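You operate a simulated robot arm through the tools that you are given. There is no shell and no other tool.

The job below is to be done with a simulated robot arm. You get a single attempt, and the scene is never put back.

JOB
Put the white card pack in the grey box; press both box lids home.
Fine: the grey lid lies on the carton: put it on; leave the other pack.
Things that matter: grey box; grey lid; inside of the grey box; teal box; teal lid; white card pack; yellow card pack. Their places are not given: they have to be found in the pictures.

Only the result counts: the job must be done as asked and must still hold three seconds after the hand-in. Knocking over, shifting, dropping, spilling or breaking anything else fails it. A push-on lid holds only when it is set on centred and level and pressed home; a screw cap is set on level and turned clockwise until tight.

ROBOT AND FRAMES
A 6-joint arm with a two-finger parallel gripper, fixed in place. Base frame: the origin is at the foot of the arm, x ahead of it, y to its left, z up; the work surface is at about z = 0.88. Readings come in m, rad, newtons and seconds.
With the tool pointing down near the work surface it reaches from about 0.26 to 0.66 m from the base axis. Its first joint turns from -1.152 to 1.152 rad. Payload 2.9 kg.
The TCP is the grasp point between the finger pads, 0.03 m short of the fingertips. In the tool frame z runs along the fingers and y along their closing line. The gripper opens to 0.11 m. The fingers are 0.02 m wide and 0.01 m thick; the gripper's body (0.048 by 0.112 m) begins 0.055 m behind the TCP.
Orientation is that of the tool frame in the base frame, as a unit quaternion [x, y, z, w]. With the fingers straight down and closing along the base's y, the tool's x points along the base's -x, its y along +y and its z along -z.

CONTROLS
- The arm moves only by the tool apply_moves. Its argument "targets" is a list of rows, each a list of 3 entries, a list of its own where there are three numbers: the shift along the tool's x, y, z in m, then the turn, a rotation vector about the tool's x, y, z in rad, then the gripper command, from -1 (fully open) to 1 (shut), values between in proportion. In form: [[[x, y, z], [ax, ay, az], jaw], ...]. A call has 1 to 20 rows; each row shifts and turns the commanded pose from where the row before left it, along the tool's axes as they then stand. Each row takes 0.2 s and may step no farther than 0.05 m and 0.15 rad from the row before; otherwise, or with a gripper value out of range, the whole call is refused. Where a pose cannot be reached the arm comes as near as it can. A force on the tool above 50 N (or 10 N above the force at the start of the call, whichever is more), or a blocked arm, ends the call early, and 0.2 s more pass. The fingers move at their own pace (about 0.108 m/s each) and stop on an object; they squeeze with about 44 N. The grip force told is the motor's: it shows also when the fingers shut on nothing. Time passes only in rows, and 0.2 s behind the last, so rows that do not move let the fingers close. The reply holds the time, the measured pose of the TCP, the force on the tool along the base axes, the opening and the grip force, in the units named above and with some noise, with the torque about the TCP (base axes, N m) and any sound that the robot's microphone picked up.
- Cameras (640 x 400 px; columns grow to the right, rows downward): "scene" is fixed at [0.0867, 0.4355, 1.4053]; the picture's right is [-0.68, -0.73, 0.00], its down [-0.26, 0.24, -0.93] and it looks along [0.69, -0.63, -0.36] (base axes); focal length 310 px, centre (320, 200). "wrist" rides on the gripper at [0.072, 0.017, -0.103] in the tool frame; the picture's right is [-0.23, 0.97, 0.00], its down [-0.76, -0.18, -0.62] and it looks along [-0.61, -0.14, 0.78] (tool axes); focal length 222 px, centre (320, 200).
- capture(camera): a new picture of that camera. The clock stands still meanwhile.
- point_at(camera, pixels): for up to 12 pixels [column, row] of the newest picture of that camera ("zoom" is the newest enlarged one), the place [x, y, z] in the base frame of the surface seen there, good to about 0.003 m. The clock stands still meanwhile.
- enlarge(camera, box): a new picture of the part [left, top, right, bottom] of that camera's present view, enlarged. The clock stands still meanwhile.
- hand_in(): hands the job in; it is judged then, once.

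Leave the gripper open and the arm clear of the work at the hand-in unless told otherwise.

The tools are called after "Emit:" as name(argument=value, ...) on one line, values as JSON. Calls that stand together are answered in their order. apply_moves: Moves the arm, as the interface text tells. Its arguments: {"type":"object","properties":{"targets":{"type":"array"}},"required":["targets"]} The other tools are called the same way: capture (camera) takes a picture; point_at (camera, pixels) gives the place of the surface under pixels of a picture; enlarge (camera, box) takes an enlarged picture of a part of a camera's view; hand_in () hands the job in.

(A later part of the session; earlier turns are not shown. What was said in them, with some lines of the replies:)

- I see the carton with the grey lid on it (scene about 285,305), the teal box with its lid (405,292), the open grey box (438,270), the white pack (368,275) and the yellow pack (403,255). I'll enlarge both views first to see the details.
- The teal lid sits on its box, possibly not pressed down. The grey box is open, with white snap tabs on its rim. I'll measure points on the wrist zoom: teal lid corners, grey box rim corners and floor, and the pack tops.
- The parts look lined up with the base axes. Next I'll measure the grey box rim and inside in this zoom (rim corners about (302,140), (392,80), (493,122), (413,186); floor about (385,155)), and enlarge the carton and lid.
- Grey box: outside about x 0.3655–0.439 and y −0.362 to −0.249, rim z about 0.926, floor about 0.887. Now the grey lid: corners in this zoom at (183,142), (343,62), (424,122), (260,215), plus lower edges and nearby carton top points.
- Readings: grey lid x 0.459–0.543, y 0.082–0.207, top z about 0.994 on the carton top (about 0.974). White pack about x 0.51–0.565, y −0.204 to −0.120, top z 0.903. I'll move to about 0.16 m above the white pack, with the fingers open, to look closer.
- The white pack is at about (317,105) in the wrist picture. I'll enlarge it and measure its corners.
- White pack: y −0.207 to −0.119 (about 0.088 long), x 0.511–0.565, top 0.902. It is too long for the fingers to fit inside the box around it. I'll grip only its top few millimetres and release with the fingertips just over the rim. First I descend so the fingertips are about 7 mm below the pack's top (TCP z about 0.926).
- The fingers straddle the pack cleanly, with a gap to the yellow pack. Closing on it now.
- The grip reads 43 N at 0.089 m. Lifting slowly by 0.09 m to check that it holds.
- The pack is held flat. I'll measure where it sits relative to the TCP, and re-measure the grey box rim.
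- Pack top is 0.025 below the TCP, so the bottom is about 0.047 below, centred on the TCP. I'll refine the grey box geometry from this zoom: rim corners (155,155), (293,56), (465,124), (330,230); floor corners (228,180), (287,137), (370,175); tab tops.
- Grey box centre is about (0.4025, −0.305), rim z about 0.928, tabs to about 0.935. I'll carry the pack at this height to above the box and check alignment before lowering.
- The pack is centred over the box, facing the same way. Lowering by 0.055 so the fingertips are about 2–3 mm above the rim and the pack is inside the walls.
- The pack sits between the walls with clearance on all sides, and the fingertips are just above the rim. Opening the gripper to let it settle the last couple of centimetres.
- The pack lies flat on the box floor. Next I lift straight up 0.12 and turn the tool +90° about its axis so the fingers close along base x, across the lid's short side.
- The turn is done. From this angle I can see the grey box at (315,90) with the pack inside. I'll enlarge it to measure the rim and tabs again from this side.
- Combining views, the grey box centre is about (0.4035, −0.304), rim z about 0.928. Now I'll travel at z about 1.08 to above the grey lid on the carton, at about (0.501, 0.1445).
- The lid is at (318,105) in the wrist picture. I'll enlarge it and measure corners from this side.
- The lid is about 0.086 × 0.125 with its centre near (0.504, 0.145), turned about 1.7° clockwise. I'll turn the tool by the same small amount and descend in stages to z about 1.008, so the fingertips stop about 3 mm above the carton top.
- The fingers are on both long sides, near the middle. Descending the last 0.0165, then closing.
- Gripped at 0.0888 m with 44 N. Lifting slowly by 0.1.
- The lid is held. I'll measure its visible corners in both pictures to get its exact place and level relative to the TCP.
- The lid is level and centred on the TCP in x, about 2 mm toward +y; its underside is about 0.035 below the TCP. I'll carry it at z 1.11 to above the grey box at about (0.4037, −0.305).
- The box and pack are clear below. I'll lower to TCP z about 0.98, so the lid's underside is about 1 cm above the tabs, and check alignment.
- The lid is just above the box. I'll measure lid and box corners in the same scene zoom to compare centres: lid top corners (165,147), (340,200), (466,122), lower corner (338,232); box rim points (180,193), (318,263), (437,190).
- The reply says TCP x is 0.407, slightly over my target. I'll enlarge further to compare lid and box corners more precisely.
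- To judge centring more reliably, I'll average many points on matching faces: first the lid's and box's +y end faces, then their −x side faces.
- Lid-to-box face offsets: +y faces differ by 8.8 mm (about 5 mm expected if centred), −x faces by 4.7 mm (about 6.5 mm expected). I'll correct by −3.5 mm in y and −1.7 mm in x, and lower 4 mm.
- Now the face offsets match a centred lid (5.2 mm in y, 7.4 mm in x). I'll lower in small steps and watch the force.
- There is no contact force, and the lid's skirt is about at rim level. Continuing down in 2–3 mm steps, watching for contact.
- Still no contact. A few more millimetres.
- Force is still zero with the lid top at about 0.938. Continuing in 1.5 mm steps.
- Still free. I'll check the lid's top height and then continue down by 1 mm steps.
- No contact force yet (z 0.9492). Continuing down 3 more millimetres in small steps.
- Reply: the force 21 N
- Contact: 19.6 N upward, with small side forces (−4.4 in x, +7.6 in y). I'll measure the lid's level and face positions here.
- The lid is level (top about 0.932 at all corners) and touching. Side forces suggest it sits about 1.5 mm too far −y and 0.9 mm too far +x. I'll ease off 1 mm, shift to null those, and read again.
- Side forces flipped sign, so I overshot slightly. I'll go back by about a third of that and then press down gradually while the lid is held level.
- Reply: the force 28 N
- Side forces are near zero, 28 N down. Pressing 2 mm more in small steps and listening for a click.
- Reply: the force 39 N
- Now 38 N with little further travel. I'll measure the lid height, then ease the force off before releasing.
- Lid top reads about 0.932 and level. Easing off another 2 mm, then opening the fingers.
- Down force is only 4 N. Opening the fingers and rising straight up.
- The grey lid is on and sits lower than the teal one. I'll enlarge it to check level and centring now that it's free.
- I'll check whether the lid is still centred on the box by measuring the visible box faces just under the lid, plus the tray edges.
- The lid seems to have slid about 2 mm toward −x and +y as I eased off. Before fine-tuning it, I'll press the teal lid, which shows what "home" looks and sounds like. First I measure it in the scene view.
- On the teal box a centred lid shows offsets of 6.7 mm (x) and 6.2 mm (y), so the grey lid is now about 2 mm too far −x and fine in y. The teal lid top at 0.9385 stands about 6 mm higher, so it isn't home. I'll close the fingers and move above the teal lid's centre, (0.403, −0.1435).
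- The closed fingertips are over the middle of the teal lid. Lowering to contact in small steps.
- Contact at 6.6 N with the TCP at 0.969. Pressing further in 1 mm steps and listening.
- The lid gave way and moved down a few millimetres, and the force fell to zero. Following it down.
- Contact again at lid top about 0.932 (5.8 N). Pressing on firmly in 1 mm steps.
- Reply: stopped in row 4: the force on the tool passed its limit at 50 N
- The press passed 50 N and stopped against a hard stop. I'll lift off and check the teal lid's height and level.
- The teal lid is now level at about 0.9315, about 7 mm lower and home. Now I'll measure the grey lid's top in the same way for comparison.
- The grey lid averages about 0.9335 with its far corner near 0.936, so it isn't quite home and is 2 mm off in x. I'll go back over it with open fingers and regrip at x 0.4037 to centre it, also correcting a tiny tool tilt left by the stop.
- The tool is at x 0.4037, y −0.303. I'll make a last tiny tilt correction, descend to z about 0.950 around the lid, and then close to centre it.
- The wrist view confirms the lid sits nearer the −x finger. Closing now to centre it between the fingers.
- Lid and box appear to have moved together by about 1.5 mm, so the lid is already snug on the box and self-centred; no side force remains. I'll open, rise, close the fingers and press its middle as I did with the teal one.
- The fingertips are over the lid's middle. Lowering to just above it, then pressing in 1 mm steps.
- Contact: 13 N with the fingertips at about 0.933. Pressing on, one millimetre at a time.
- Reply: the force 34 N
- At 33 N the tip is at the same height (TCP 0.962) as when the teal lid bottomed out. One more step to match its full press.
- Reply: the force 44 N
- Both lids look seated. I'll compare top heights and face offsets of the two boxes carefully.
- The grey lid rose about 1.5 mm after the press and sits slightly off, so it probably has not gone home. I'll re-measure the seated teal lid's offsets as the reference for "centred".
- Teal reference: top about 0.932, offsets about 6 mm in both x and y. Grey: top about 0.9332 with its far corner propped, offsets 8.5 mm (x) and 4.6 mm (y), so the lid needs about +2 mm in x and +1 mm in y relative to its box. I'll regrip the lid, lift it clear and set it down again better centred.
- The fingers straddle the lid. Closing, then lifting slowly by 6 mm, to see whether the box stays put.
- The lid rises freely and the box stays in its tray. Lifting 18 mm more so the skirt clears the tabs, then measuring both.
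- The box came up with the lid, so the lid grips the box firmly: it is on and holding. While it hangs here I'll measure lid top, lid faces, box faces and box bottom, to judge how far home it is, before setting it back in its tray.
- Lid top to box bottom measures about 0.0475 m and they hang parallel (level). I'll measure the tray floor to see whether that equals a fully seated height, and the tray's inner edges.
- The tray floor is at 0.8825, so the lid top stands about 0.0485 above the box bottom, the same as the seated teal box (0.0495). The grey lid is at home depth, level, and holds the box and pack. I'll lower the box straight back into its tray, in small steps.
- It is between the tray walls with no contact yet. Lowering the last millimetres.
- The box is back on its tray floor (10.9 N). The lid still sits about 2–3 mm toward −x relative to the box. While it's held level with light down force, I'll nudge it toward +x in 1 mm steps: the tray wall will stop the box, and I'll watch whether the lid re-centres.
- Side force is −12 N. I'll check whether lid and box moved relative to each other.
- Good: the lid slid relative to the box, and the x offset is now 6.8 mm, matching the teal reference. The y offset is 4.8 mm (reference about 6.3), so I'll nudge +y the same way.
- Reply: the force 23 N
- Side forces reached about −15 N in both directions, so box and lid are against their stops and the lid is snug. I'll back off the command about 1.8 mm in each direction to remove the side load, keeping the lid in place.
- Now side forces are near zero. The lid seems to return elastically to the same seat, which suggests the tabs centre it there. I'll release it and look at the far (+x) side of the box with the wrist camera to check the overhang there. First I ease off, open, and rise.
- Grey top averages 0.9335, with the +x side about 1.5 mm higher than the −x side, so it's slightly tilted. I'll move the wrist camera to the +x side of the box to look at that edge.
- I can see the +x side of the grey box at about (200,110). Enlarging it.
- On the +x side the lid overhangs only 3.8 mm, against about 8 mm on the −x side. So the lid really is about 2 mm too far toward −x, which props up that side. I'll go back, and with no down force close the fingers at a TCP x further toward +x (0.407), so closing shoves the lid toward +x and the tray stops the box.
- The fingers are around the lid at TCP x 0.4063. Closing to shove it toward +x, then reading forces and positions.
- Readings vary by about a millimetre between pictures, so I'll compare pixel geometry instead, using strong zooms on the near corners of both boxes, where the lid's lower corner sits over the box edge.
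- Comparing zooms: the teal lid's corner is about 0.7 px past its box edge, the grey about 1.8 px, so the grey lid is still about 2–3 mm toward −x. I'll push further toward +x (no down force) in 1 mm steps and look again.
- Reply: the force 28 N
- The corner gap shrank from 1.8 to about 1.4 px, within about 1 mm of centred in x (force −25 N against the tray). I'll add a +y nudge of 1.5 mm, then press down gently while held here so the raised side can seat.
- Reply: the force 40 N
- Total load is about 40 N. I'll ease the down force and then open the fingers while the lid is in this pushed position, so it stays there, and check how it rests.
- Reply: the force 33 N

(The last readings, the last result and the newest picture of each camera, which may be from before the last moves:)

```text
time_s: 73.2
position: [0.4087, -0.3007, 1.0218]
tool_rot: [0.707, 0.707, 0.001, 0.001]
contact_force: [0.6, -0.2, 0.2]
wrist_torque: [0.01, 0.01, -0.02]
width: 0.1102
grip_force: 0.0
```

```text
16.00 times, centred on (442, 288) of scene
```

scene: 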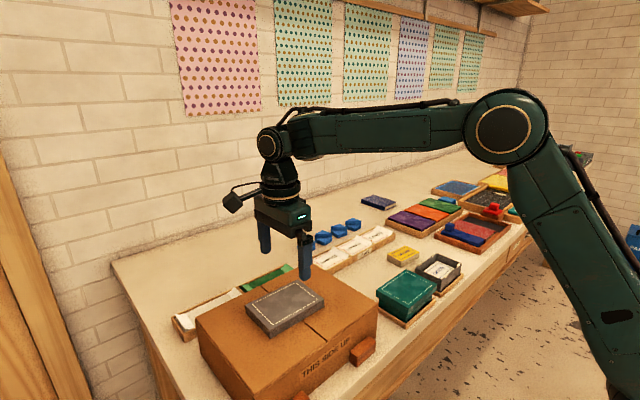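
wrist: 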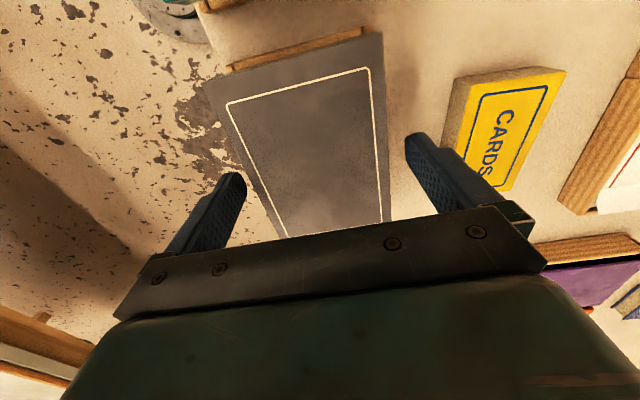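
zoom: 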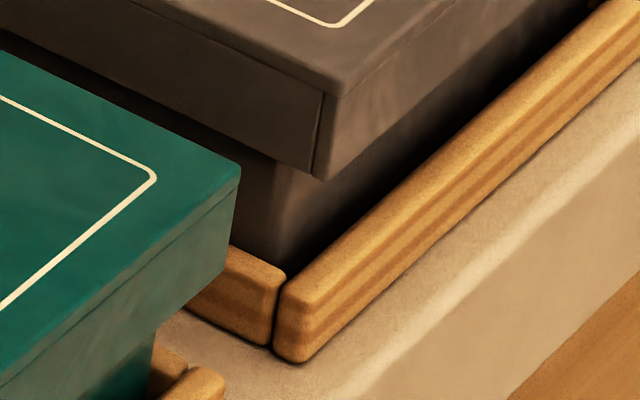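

The lid sprang back to the same slightly off seat once released. It is holding onto the box elastically (it even lifted the box), so it has engaged, but its +x side is about 1.5 mm high. I'll press that side down with closed fingertips, still inside the box wall line, at about (0.428, −0.303).

Emit:
apply_moves(targets=[[[-0.002, 0.01, 0], [0, 0, 0], 1], [[0, 0.0095, 0], [0, 0, 0], 1], [[0, 0, 0], [0, 0, 0], 1], [[0, 0, 0], [0, 0, 0], 1], [[0, 0, 0.03], [0, 0, 0], 1], [[0, 0, 0.022], [0, 0, 0], 1], [[0, 0, 0.003], [0, 0, 0], 1], [[0, 0, 0], [0, 0, 0], 1]])

Emit:
enlarge(camera="scene", box=[400, 235, 480, 300])

```text
time_s: 75.0
position: [0.4292, -0.3026, 0.9668]
tool_rot: [0.708, 0.707, 0.001, 0.0]
contact_force: [-0.3, -0.2, 0.2]
wrist_torque: [0.0, -0.01, 0.03]
width: 0.0
grip_force: 37.7
```

```text
6.15 times, centred on (440, 268) of scene
```

zoom: 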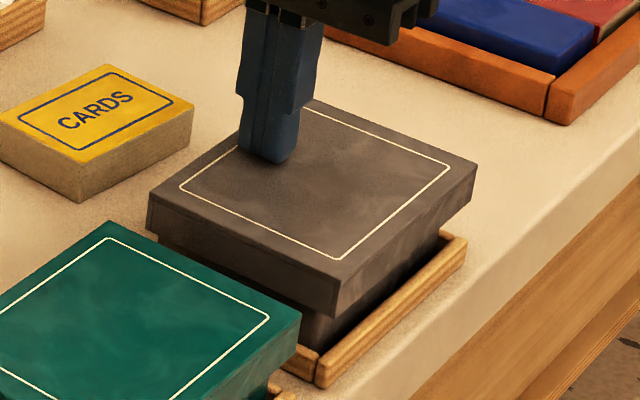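

The fingertips are just above the +x side of the lid. Pressing in 1 mm steps.

Emit:
apply_moves(targets=[[[0, 0, 0.001], [0, 0, 0], 1], [[0, 0, 0.001], [0, 0, 0], 1], [[0, 0, 0.001], [0, 0, 0], 1], [[0, 0, 0], [0, 0, 0], 1]])

Emit:
apply_moves(targets=[[[0, 0, 0.001], [0, 0, 0], 1], [[0, 0, 0.001], [0, 0, 0], 1], [[0, 0, 0], [0, 0, 0], 1]])

```text
time_s: 76.0
position: [0.4294, -0.3047, 0.9641]
tool_rot: [0.707, 0.707, 0.001, 0.0]
contact_force: [1.0, -1.0, 1.7]
wrist_torque: [-0.01, -0.05, 0.02]
width: 0.0
grip_force: 37.9
```

```text
time_s: 76.8
position: [0.4282, -0.3027, 0.9632]
tool_rot: [0.708, 0.707, 0.0, 0.0]
contact_force: [0.1, 1.6, 11.4]
wrist_torque: [0.01, 0.02, -0.03]
width: 0.0001
grip_force: 38.0
```

Emit:
apply_moves(targets=[[[0, 0, 0.001], [0, 0, 0], 1], [[0, 0, 0.001], [0, 0, 0], 1], [[0, 0, 0], [0, 0, 0], 1]])

Emit:
apply_moves(targets=[[[0, 0, 0.001], [0, 0, 0], 1], [[0, 0, 0], [0, 0, 0], 1]])

Emit:
enlarge(camera="scene", box=[408, 245, 476, 297])

```text
time_s: 77.7
position: [0.4281, -0.3037, 0.9627]
tool_rot: [0.707, 0.707, 0.002, 0.002]
contact_force: [-0.6, 2.1, 33.7]
wrist_torque: [0.11, 0.07, 0.01]
width: 0.0
grip_force: 37.6
```

```text
time_s: 78.2
position: [0.4291, -0.3043, 0.9628]
tool_rot: [0.707, 0.707, 0.0, 0.004]
contact_force: [-4.4, 4.8, 40.5]
wrist_torque: [0.19, 0.17, -0.04]
width: 0.0001
grip_force: 37.8
```

```text
7.69 times, centred on (442, 271) of scene
```

zoom: 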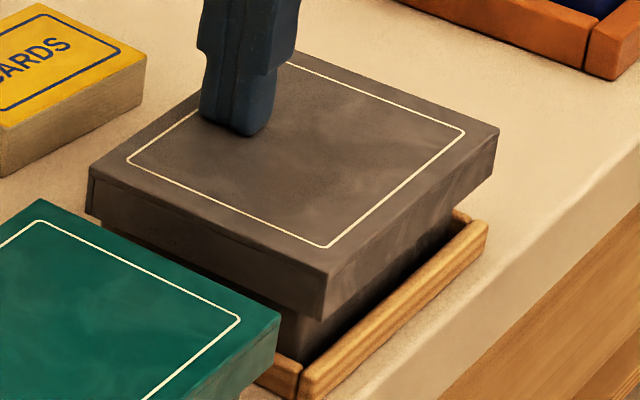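

At 40 N the +x side stops hard at 0.9328, within about 1 mm of where the teal lid bottomed out. It is down. I'll lift off and check the result.

Emit:
apply_moves(targets=[[[0, 0, -0.004], [0, 0, 0], 1], [[0, 0, -0.02], [0, 0, 0], 1], [[0, 0, -0.04], [0, 0, 0], 1], [[0, 0, -0.04], [0, 0, 0], 1], [[0, 0, 0], [0, 0, 0], 1]])

Emit:
enlarge(camera="scene", box=[408, 245, 476, 297])

Emit:
point_at(camera="zoom", pixels=[[108, 170], [150, 185], [210, 212], [270, 240], [325, 262], [370, 235], [420, 195], [485, 140], [430, 105], [350, 75], [280, 48], [200, 105]])

Emit:
enlarge(camera="scene", box=[434, 283, 450, 293])

```text
time_s: 79.5
position: [0.427, -0.304, 1.0643]
tool_rot: [0.707, 0.707, 0.0, -0.001]
contact_force: [-0.8, -0.3, 0.7]
wrist_torque: [0.01, -0.03, 0.0]
width: 0.0003
grip_force: 37.8
```

```text
7.69 times, centred on (442, 271) of scene
```

zoom: 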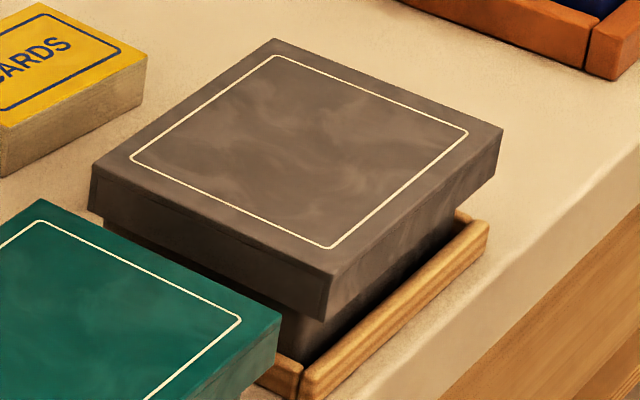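

```text
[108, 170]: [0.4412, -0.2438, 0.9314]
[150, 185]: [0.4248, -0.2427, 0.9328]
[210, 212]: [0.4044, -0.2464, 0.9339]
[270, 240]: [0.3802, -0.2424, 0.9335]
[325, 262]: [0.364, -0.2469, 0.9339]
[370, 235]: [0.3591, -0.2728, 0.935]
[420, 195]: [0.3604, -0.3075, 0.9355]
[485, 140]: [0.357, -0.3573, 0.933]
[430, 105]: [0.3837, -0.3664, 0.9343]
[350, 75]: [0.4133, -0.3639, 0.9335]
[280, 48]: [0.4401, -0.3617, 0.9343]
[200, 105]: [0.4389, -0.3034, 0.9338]
```

```text
16.00 times, centred on (442, 288) of scene
```

zoom: 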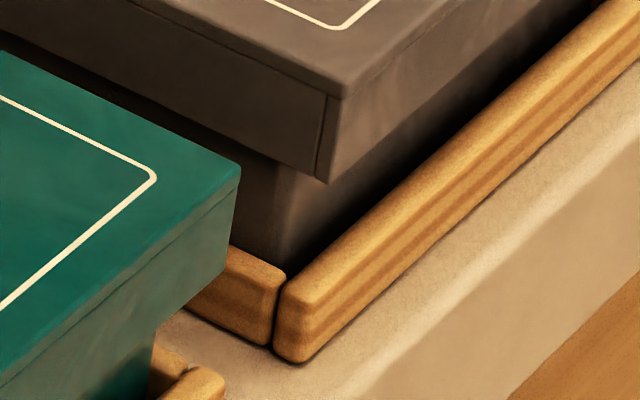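

The grey lid reads level again (about 0.934). To understand whether lifting the box is what a properly seated lid does, I'll do the same gentle lift test on the teal lid, which is centred and pressed home. First I move above it with open fingers.

Emit:
apply_moves(targets=[[[0.04, -0.0056, 0], [0, 0, 0], -1], [[0.04, -0.0056, 0], [0, 0, 0], -1], [[0.04, -0.0056, 0], [0, 0, 0], -1], [[0.04, -0.0056, 0], [0, 0, 0], -1], [[0, 0, 0], [0, 0, 0], -1], [[0, 0, 0.045], [0, 0, 0], -1], [[0, 0, 0.035], [0, 0, 0], -1], [[0, 0, 0], [0, 0, 0], -1]])

Emit:
capture(camera="wrist")

Emit:
enlarge(camera="scene", box=[360, 240, 470, 330])

```text
time_s: 81.2
position: [0.4072, -0.1457, 0.9826]
tool_rot: [0.707, 0.707, 0.001, -0.001]
contact_force: [-0.7, 0.9, -0.6]
wrist_torque: [-0.02, 0.0, 0.02]
width: 0.1099
grip_force: 0.1
```

```text
taken
```

wrist: 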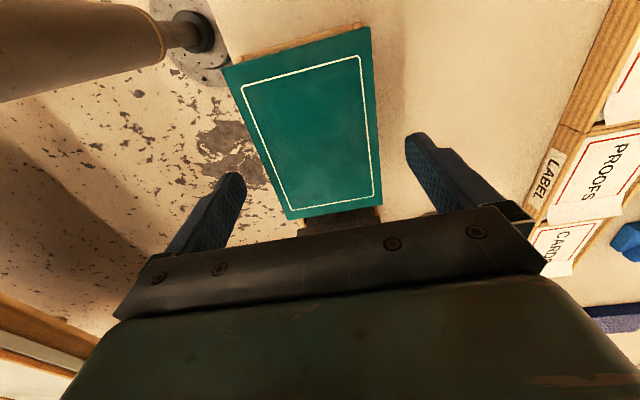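

```text
4.44 times, centred on (415, 285) of scene
```

zoom: 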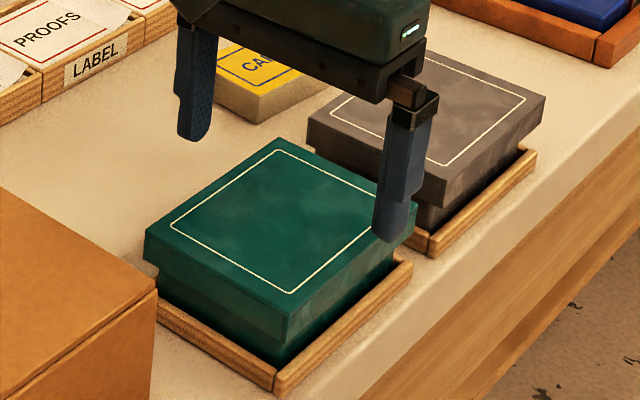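

I'll measure the teal lid from the wrist camera here to centre the grip on it.

Emit:
point_at(camera="wrist", pixels=[[226, 70], [367, 30], [379, 203], [293, 215], [260, 140], [373, 115], [310, 120]])

Emit:
apply_moves(targets=[[[0, 0, 0], [0, 0, 0], -1]])

```text
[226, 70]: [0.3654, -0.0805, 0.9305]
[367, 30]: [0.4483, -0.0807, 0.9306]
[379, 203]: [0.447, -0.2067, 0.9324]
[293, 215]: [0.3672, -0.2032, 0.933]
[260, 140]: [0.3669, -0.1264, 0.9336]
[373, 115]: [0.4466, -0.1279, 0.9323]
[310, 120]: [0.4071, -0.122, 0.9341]
```

```text
time_s: 81.7
position: [0.4075, -0.146, 0.983]
tool_rot: [0.707, 0.707, 0.001, 0.0]
contact_force: [0.1, 0.4, 0.5]
wrist_torque: [0.04, 0.01, 0.0]
width: 0.1102
grip_force: 0.0
```

The teal lid's centre is (0.4068, −0.143); the tool is lined up within half a millimetre. Descending around it, closing, and lifting just 5 mm to see whether the box follows.

Emit:
apply_moves(targets=[[[0, 0, 0.02], [0, 0, 0], -1], [[0, 0, 0.013], [0, 0, 0], -1], [[0, 0, 0], [0, 0, 0], -1], [[0, 0, 0], [0, 0, 0], -0.55], [[0, 0, 0], [0, 0, 0], -0.6], [[0, 0, 0], [0, 0, 0], 1], [[0, 0, 0], [0, 0, 0], 1], [[0, 0, 0], [0, 0, 0], 1]])

Emit:
enlarge(camera="scene", box=[370, 262, 444, 332])

```text
time_s: 83.5
position: [0.4066, -0.144, 0.9498]
tool_rot: [0.707, 0.707, 0.001, -0.001]
contact_force: [0.1, 0.1, -1.7]
wrist_torque: [0.03, 0.04, 0.04]
width: 0.0887
grip_force: 43.5
```

```text
5.71 times, centred on (407, 297) of scene
```

zoom: 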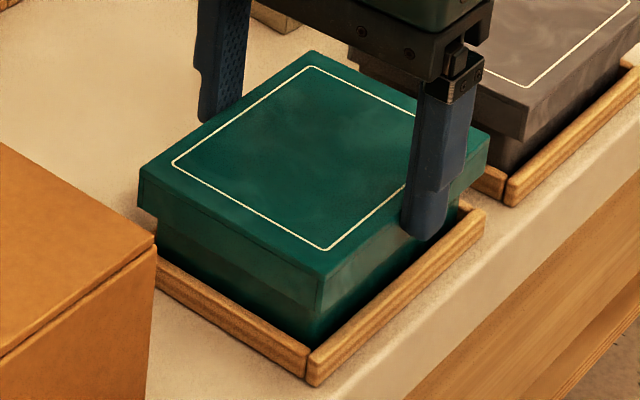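

Gripped with no side force. Now lifting 5 mm slowly.

Emit:
apply_moves(targets=[[[0, 0, -0.002], [0, 0, 0], 1], [[0, 0, -0.002], [0, 0, 0], 1], [[0, 0, -0.001], [0, 0, 0], 1], [[0, 0, 0], [0, 0, 0], 1]])

Emit:
enlarge(camera="scene", box=[370, 262, 444, 332])

Emit:
enlarge(camera="scene", box=[392, 302, 424, 328])

```text
time_s: 84.5
position: [0.4069, -0.1439, 0.9554]
tool_rot: [0.707, 0.707, 0.0, 0.0]
contact_force: [0.7, 0.3, -0.5]
wrist_torque: [-0.03, 0.0, -0.02]
width: 0.089
grip_force: 43.9
```

```text
5.71 times, centred on (407, 297) of scene
```

zoom: 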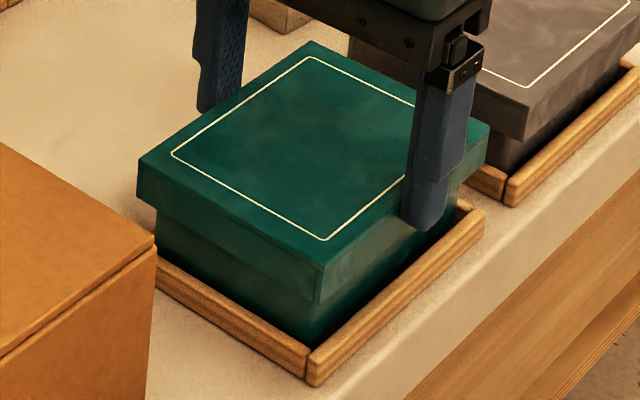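

```text
15.38 times, centred on (408, 315) of scene
```

zoom: 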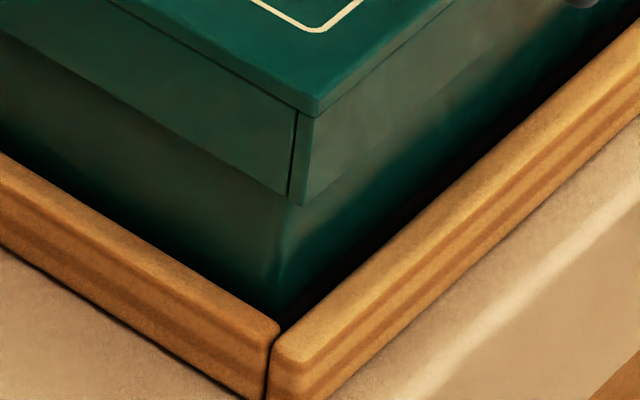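

The force is only about −0.5 N, so it's unclear whether the box follows. I'll take a few more readings and compare the visible box height.

Emit:
apply_moves(targets=[[[0, 0, 0], [0, 0, 0], 1]])

Emit:
apply_moves(targets=[[[0, 0, 0], [0, 0, 0], 1]])

Emit:
apply_moves(targets=[[[0, 0, 0], [0, 0, 0], 1]])

Emit:
point_at(camera="zoom", pixels=[[200, 250], [150, 220], [100, 190], [250, 280], [300, 280], [330, 255], [360, 230], [400, 195], [275, 310], [290, 300], [200, 130], [350, 140]])

```text
time_s: 84.8
position: [0.4064, -0.1441, 0.9553]
tool_rot: [0.708, 0.707, 0.0, -0.001]
contact_force: [0.0, 0.0, -1.1]
wrist_torque: [0.0, 0.04, -0.01]
width: 0.0887
grip_force: 43.7
```

```text
time_s: 85.2
position: [0.4069, -0.1448, 0.9559]
tool_rot: [0.707, 0.708, 0.001, -0.001]
contact_force: [0.0, -0.4, -1.0]
wrist_torque: [0.05, -0.01, -0.01]
width: 0.0888
grip_force: 44.2
```

```text
time_s: 85.7
position: [0.4071, -0.1448, 0.9557]
tool_rot: [0.707, 0.707, 0.0, -0.001]
contact_force: [-0.2, -0.5, -1.0]
wrist_torque: [0.0, -0.02, -0.04]
width: 0.0889
grip_force: 44.2
```

```text
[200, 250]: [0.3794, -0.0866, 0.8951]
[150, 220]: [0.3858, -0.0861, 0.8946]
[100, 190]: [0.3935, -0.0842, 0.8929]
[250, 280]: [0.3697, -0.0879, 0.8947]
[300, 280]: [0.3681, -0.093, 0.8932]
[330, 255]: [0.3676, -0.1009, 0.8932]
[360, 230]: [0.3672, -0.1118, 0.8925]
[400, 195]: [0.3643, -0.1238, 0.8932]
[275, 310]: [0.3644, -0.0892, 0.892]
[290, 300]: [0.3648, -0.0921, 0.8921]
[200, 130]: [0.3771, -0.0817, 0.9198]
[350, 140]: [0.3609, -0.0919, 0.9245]
```

Force averages about −0.9 N. I'll lift 6 mm more; if the box follows, its bottom will show above the tray rim.

Emit:
apply_moves(targets=[[[0, 0, -0.003], [0, 0, 0], 1], [[0, 0, -0.003], [0, 0, 0], 1], [[0, 0, 0], [0, 0, 0], 1]])

Emit:
enlarge(camera="scene", box=[370, 257, 444, 332])

```text
time_s: 86.5
position: [0.4069, -0.1441, 0.9628]
tool_rot: [0.707, 0.707, 0.0, -0.001]
contact_force: [0.2, -0.2, -1.9]
wrist_torque: [0.0, 0.01, 0.05]
width: 0.089
grip_force: 44.0
```

```text
5.33 times, centred on (407, 294) of scene
```

zoom: 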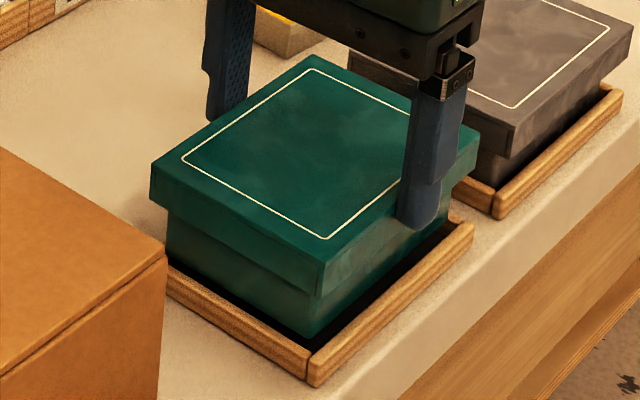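

The teal box follows its lid as well: black tray floor shows under it. So this is how a seated lid behaves, and the grey lid, which lifts its box with the pack, is engaged the same way. Now I lower the teal box straight back down.

Emit:
apply_moves(targets=[[[0, 0, 0.004], [0, 0, 0], 1], [[0, 0, 0.003], [0, 0, 0], 1], [[0, 0, 0.002], [0, 0, 0], 1], [[0, 0, 0.0015], [0, 0, 0], 1], [[0, 0, 0], [0, 0, 0], 1]])

Emit:
apply_moves(targets=[[[0, 0, 0.001], [0, 0, 0], 1], [[0, 0, 0], [0, 0, 0], 1]])

```text
time_s: 87.7
position: [0.4065, -0.1447, 0.9514]
tool_rot: [0.707, 0.707, 0.001, -0.001]
contact_force: [0.0, -0.8, -1.4]
wrist_torque: [0.0, 0.02, -0.03]
width: 0.0889
grip_force: 44.1
```

```text
time_s: 88.2
position: [0.406, -0.1453, 0.9504]
tool_rot: [0.707, 0.707, 0.001, 0.0]
contact_force: [-0.2, 0.1, -0.6]
wrist_torque: [0.02, -0.01, -0.04]
width: 0.0889
grip_force: 44.2
```

Emit:
apply_moves(targets=[[[0, 0, 0.001], [0, 0, 0], 1], [[0, 0, 0], [0, 0, 0], 1]])

Emit:
enlarge(camera="scene", box=[370, 257, 444, 332])

```text
time_s: 88.8
position: [0.4068, -0.1439, 0.9512]
tool_rot: [0.707, 0.707, 0.001, 0.001]
contact_force: [0.5, -0.8, 11.2]
wrist_torque: [0.19, 0.32, -0.02]
width: 0.0887
grip_force: 44.3
```

```text
5.33 times, centred on (407, 294) of scene
```

zoom: 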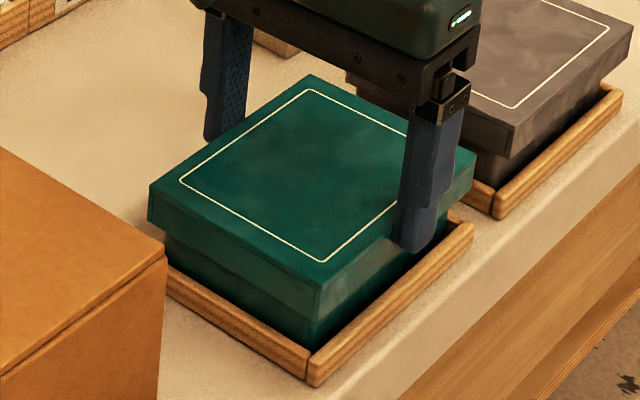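

The teal box is back on its tray floor (11 N). I'll ease off, open, rise, then give its centre one more press to be sure it's home.

Emit:
apply_moves(targets=[[[0, 0, -0.001], [0, 0, 0], 1], [[0, 0, 0], [0, 0, 0], -1], [[0, 0, 0], [0, 0, 0], -1], [[0, 0, -0.02], [0, 0, 0], -1], [[0, 0, -0.02], [0, 0, 0], -1], [[0, 0, 0], [0, 0, 0], 1], [[0, 0, 0], [0, 0, 0], 1], [[0, 0, 0], [0, 0, 0], 1]])

Emit:
apply_moves(targets=[[[0, 0, 0.015], [0, 0, 0], 1], [[0, 0, 0.008], [0, 0, 0], 1], [[0, 0, 0.002], [0, 0, 0], 1], [[0, 0, 0.001], [0, 0, 0], 1], [[0, 0, 0], [0, 0, 0], 1]])

```text
time_s: 90.7
position: [0.4079, -0.145, 0.99]
tool_rot: [0.707, 0.707, 0.001, -0.001]
contact_force: [0.1, -0.8, -0.3]
wrist_torque: [-0.02, 0.03, -0.02]
width: 0.0001
grip_force: 38.0
```

```text
time_s: 91.8
position: [0.4054, -0.1445, 0.9626]
tool_rot: [0.707, 0.707, 0.0, 0.0]
contact_force: [-1.6, -1.0, 0.4]
wrist_torque: [0.01, 0.01, -0.01]
width: 0.0
grip_force: 37.8
```

Emit:
apply_moves(targets=[[[0, 0, 0.001], [0, 0, 0], 1], [[0, 0, 0.001], [0, 0, 0], 1], [[0, 0, 0.001], [0, 0, 0], 1], [[0, 0, 0], [0, 0, 0], 1]])

Emit:
apply_moves(targets=[[[0, 0, 0.001], [0, 0, 0], 1], [[0, 0, 0], [0, 0, 0], 1]])

```text
time_s: 92.8
position: [0.4063, -0.1441, 0.9634]
tool_rot: [0.707, 0.707, 0.001, 0.001]
contact_force: [-2.0, 0.3, 22.4]
wrist_torque: [0.0, 0.07, 0.01]
width: 0.0001
grip_force: 37.9
```

```text
time_s: 93.5
position: [0.4061, -0.1442, 0.9625]
tool_rot: [0.707, 0.707, 0.001, 0.001]
contact_force: [-6.6, -0.4, 37.7]
wrist_torque: [-0.02, 0.21, 0.01]
width: 0.0002
grip_force: 37.8
```

Teal stops at TCP 0.9625 under 38 N, the same height as the grey lid under load (0.9627), so both are equally home. I'll rise, open the gripper and retreat above the work.

Emit:
apply_moves(targets=[[[0, 0, -0.004], [0, 0, 0], 1], [[0, 0, -0.03], [0, 0, 0], 1], [[0, 0, -0.05], [0, 0, 0], 1], [[0, 0, -0.05], [0, 0, 0], -1], [[0, 0, -0.05], [0, 0, 0], -1], [[0, 0, -0.05], [0, 0, 0], -1], [[0.03, -0.01, -0.03], [0, 0, 0], -1], [[0.03, -0.01, 0], [0, 0, 0], -1], [[0, 0, 0], [0, 0, 0], -1]])

Emit:
capture(camera="scene")

Emit:
capture(camera="wrist")

Emit:
enlarge(camera="scene", box=[360, 235, 480, 330])

```text
time_s: 95.5
position: [0.3881, -0.0831, 1.225]
tool_rot: [0.707, 0.707, 0.001, 0.0]
contact_force: [0.1, -0.1, -0.3]
wrist_torque: [0.0, 0.02, -0.01]
width: 0.1099
grip_force: 0.1
```

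```text
taken
```

scene: 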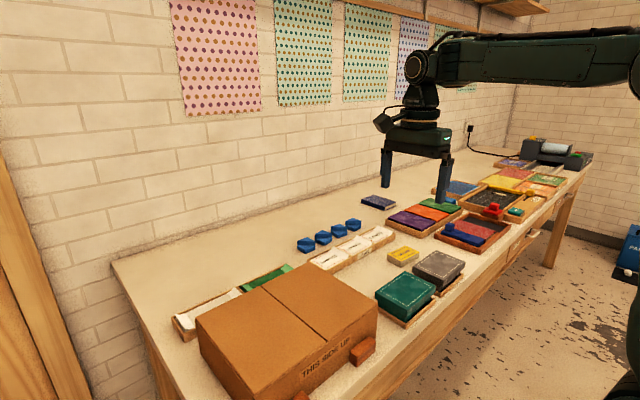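

```text
taken
```

wrist: 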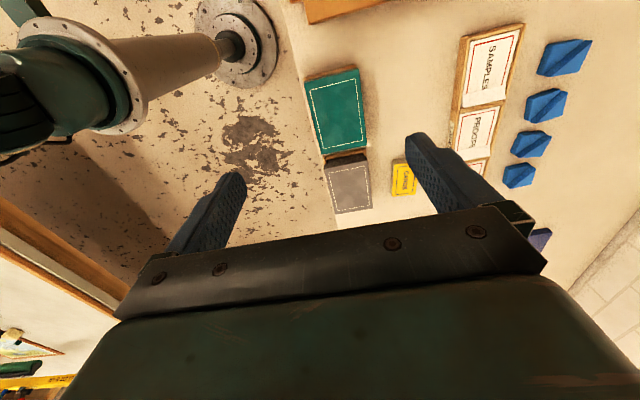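

```text
4.21 times, centred on (420, 282) of scene
```

zoom: 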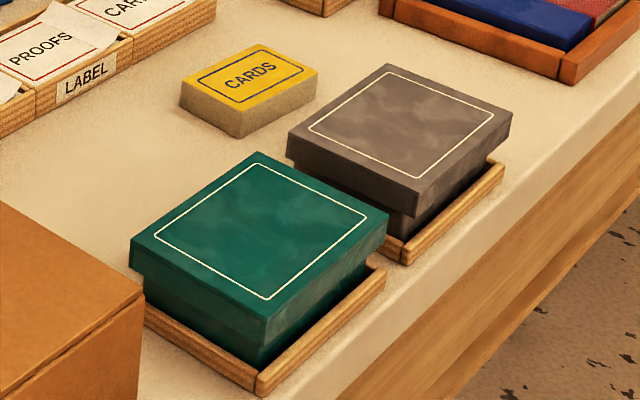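

Final check: both lids are on and down, level, and each box sits in its tray. The white pack is inside the grey box. The yellow pack, carton, bricks and trays look undisturbed. The gripper is open and clear at z about 1.22, so I'm handing in.

Emit:
hand_in()

```text
The job is handed in.
```

The white pack is in the grey box, and both lids are pressed home as far as I can measure. I've handed the job in, but no verdict came back.

- **White pack:** it lies flat inside the grey box. I let it drop about 2.5 cm, because the fingers don't fit between the pack and the box walls.
- **Teal lid:** it dropped about 6.5 mm when pressed. It now sits level and stopped hard against more than 50 N.
- **Grey lid:** it is down to within about 1 mm of the teal lid's stop height and close to level. It sits about 2–3 mm off-centre towards the robot. I pushed it across twice, but it sprang back both times. This is the main risk to the result.
- **Holding test:** I lifted each lid and its box came up with it, so both are gripping. I set both boxes back in their trays.

The yellow pack and everything else looked undisturbed in the final pictures. The gripper is open and the arm is clear of the work.
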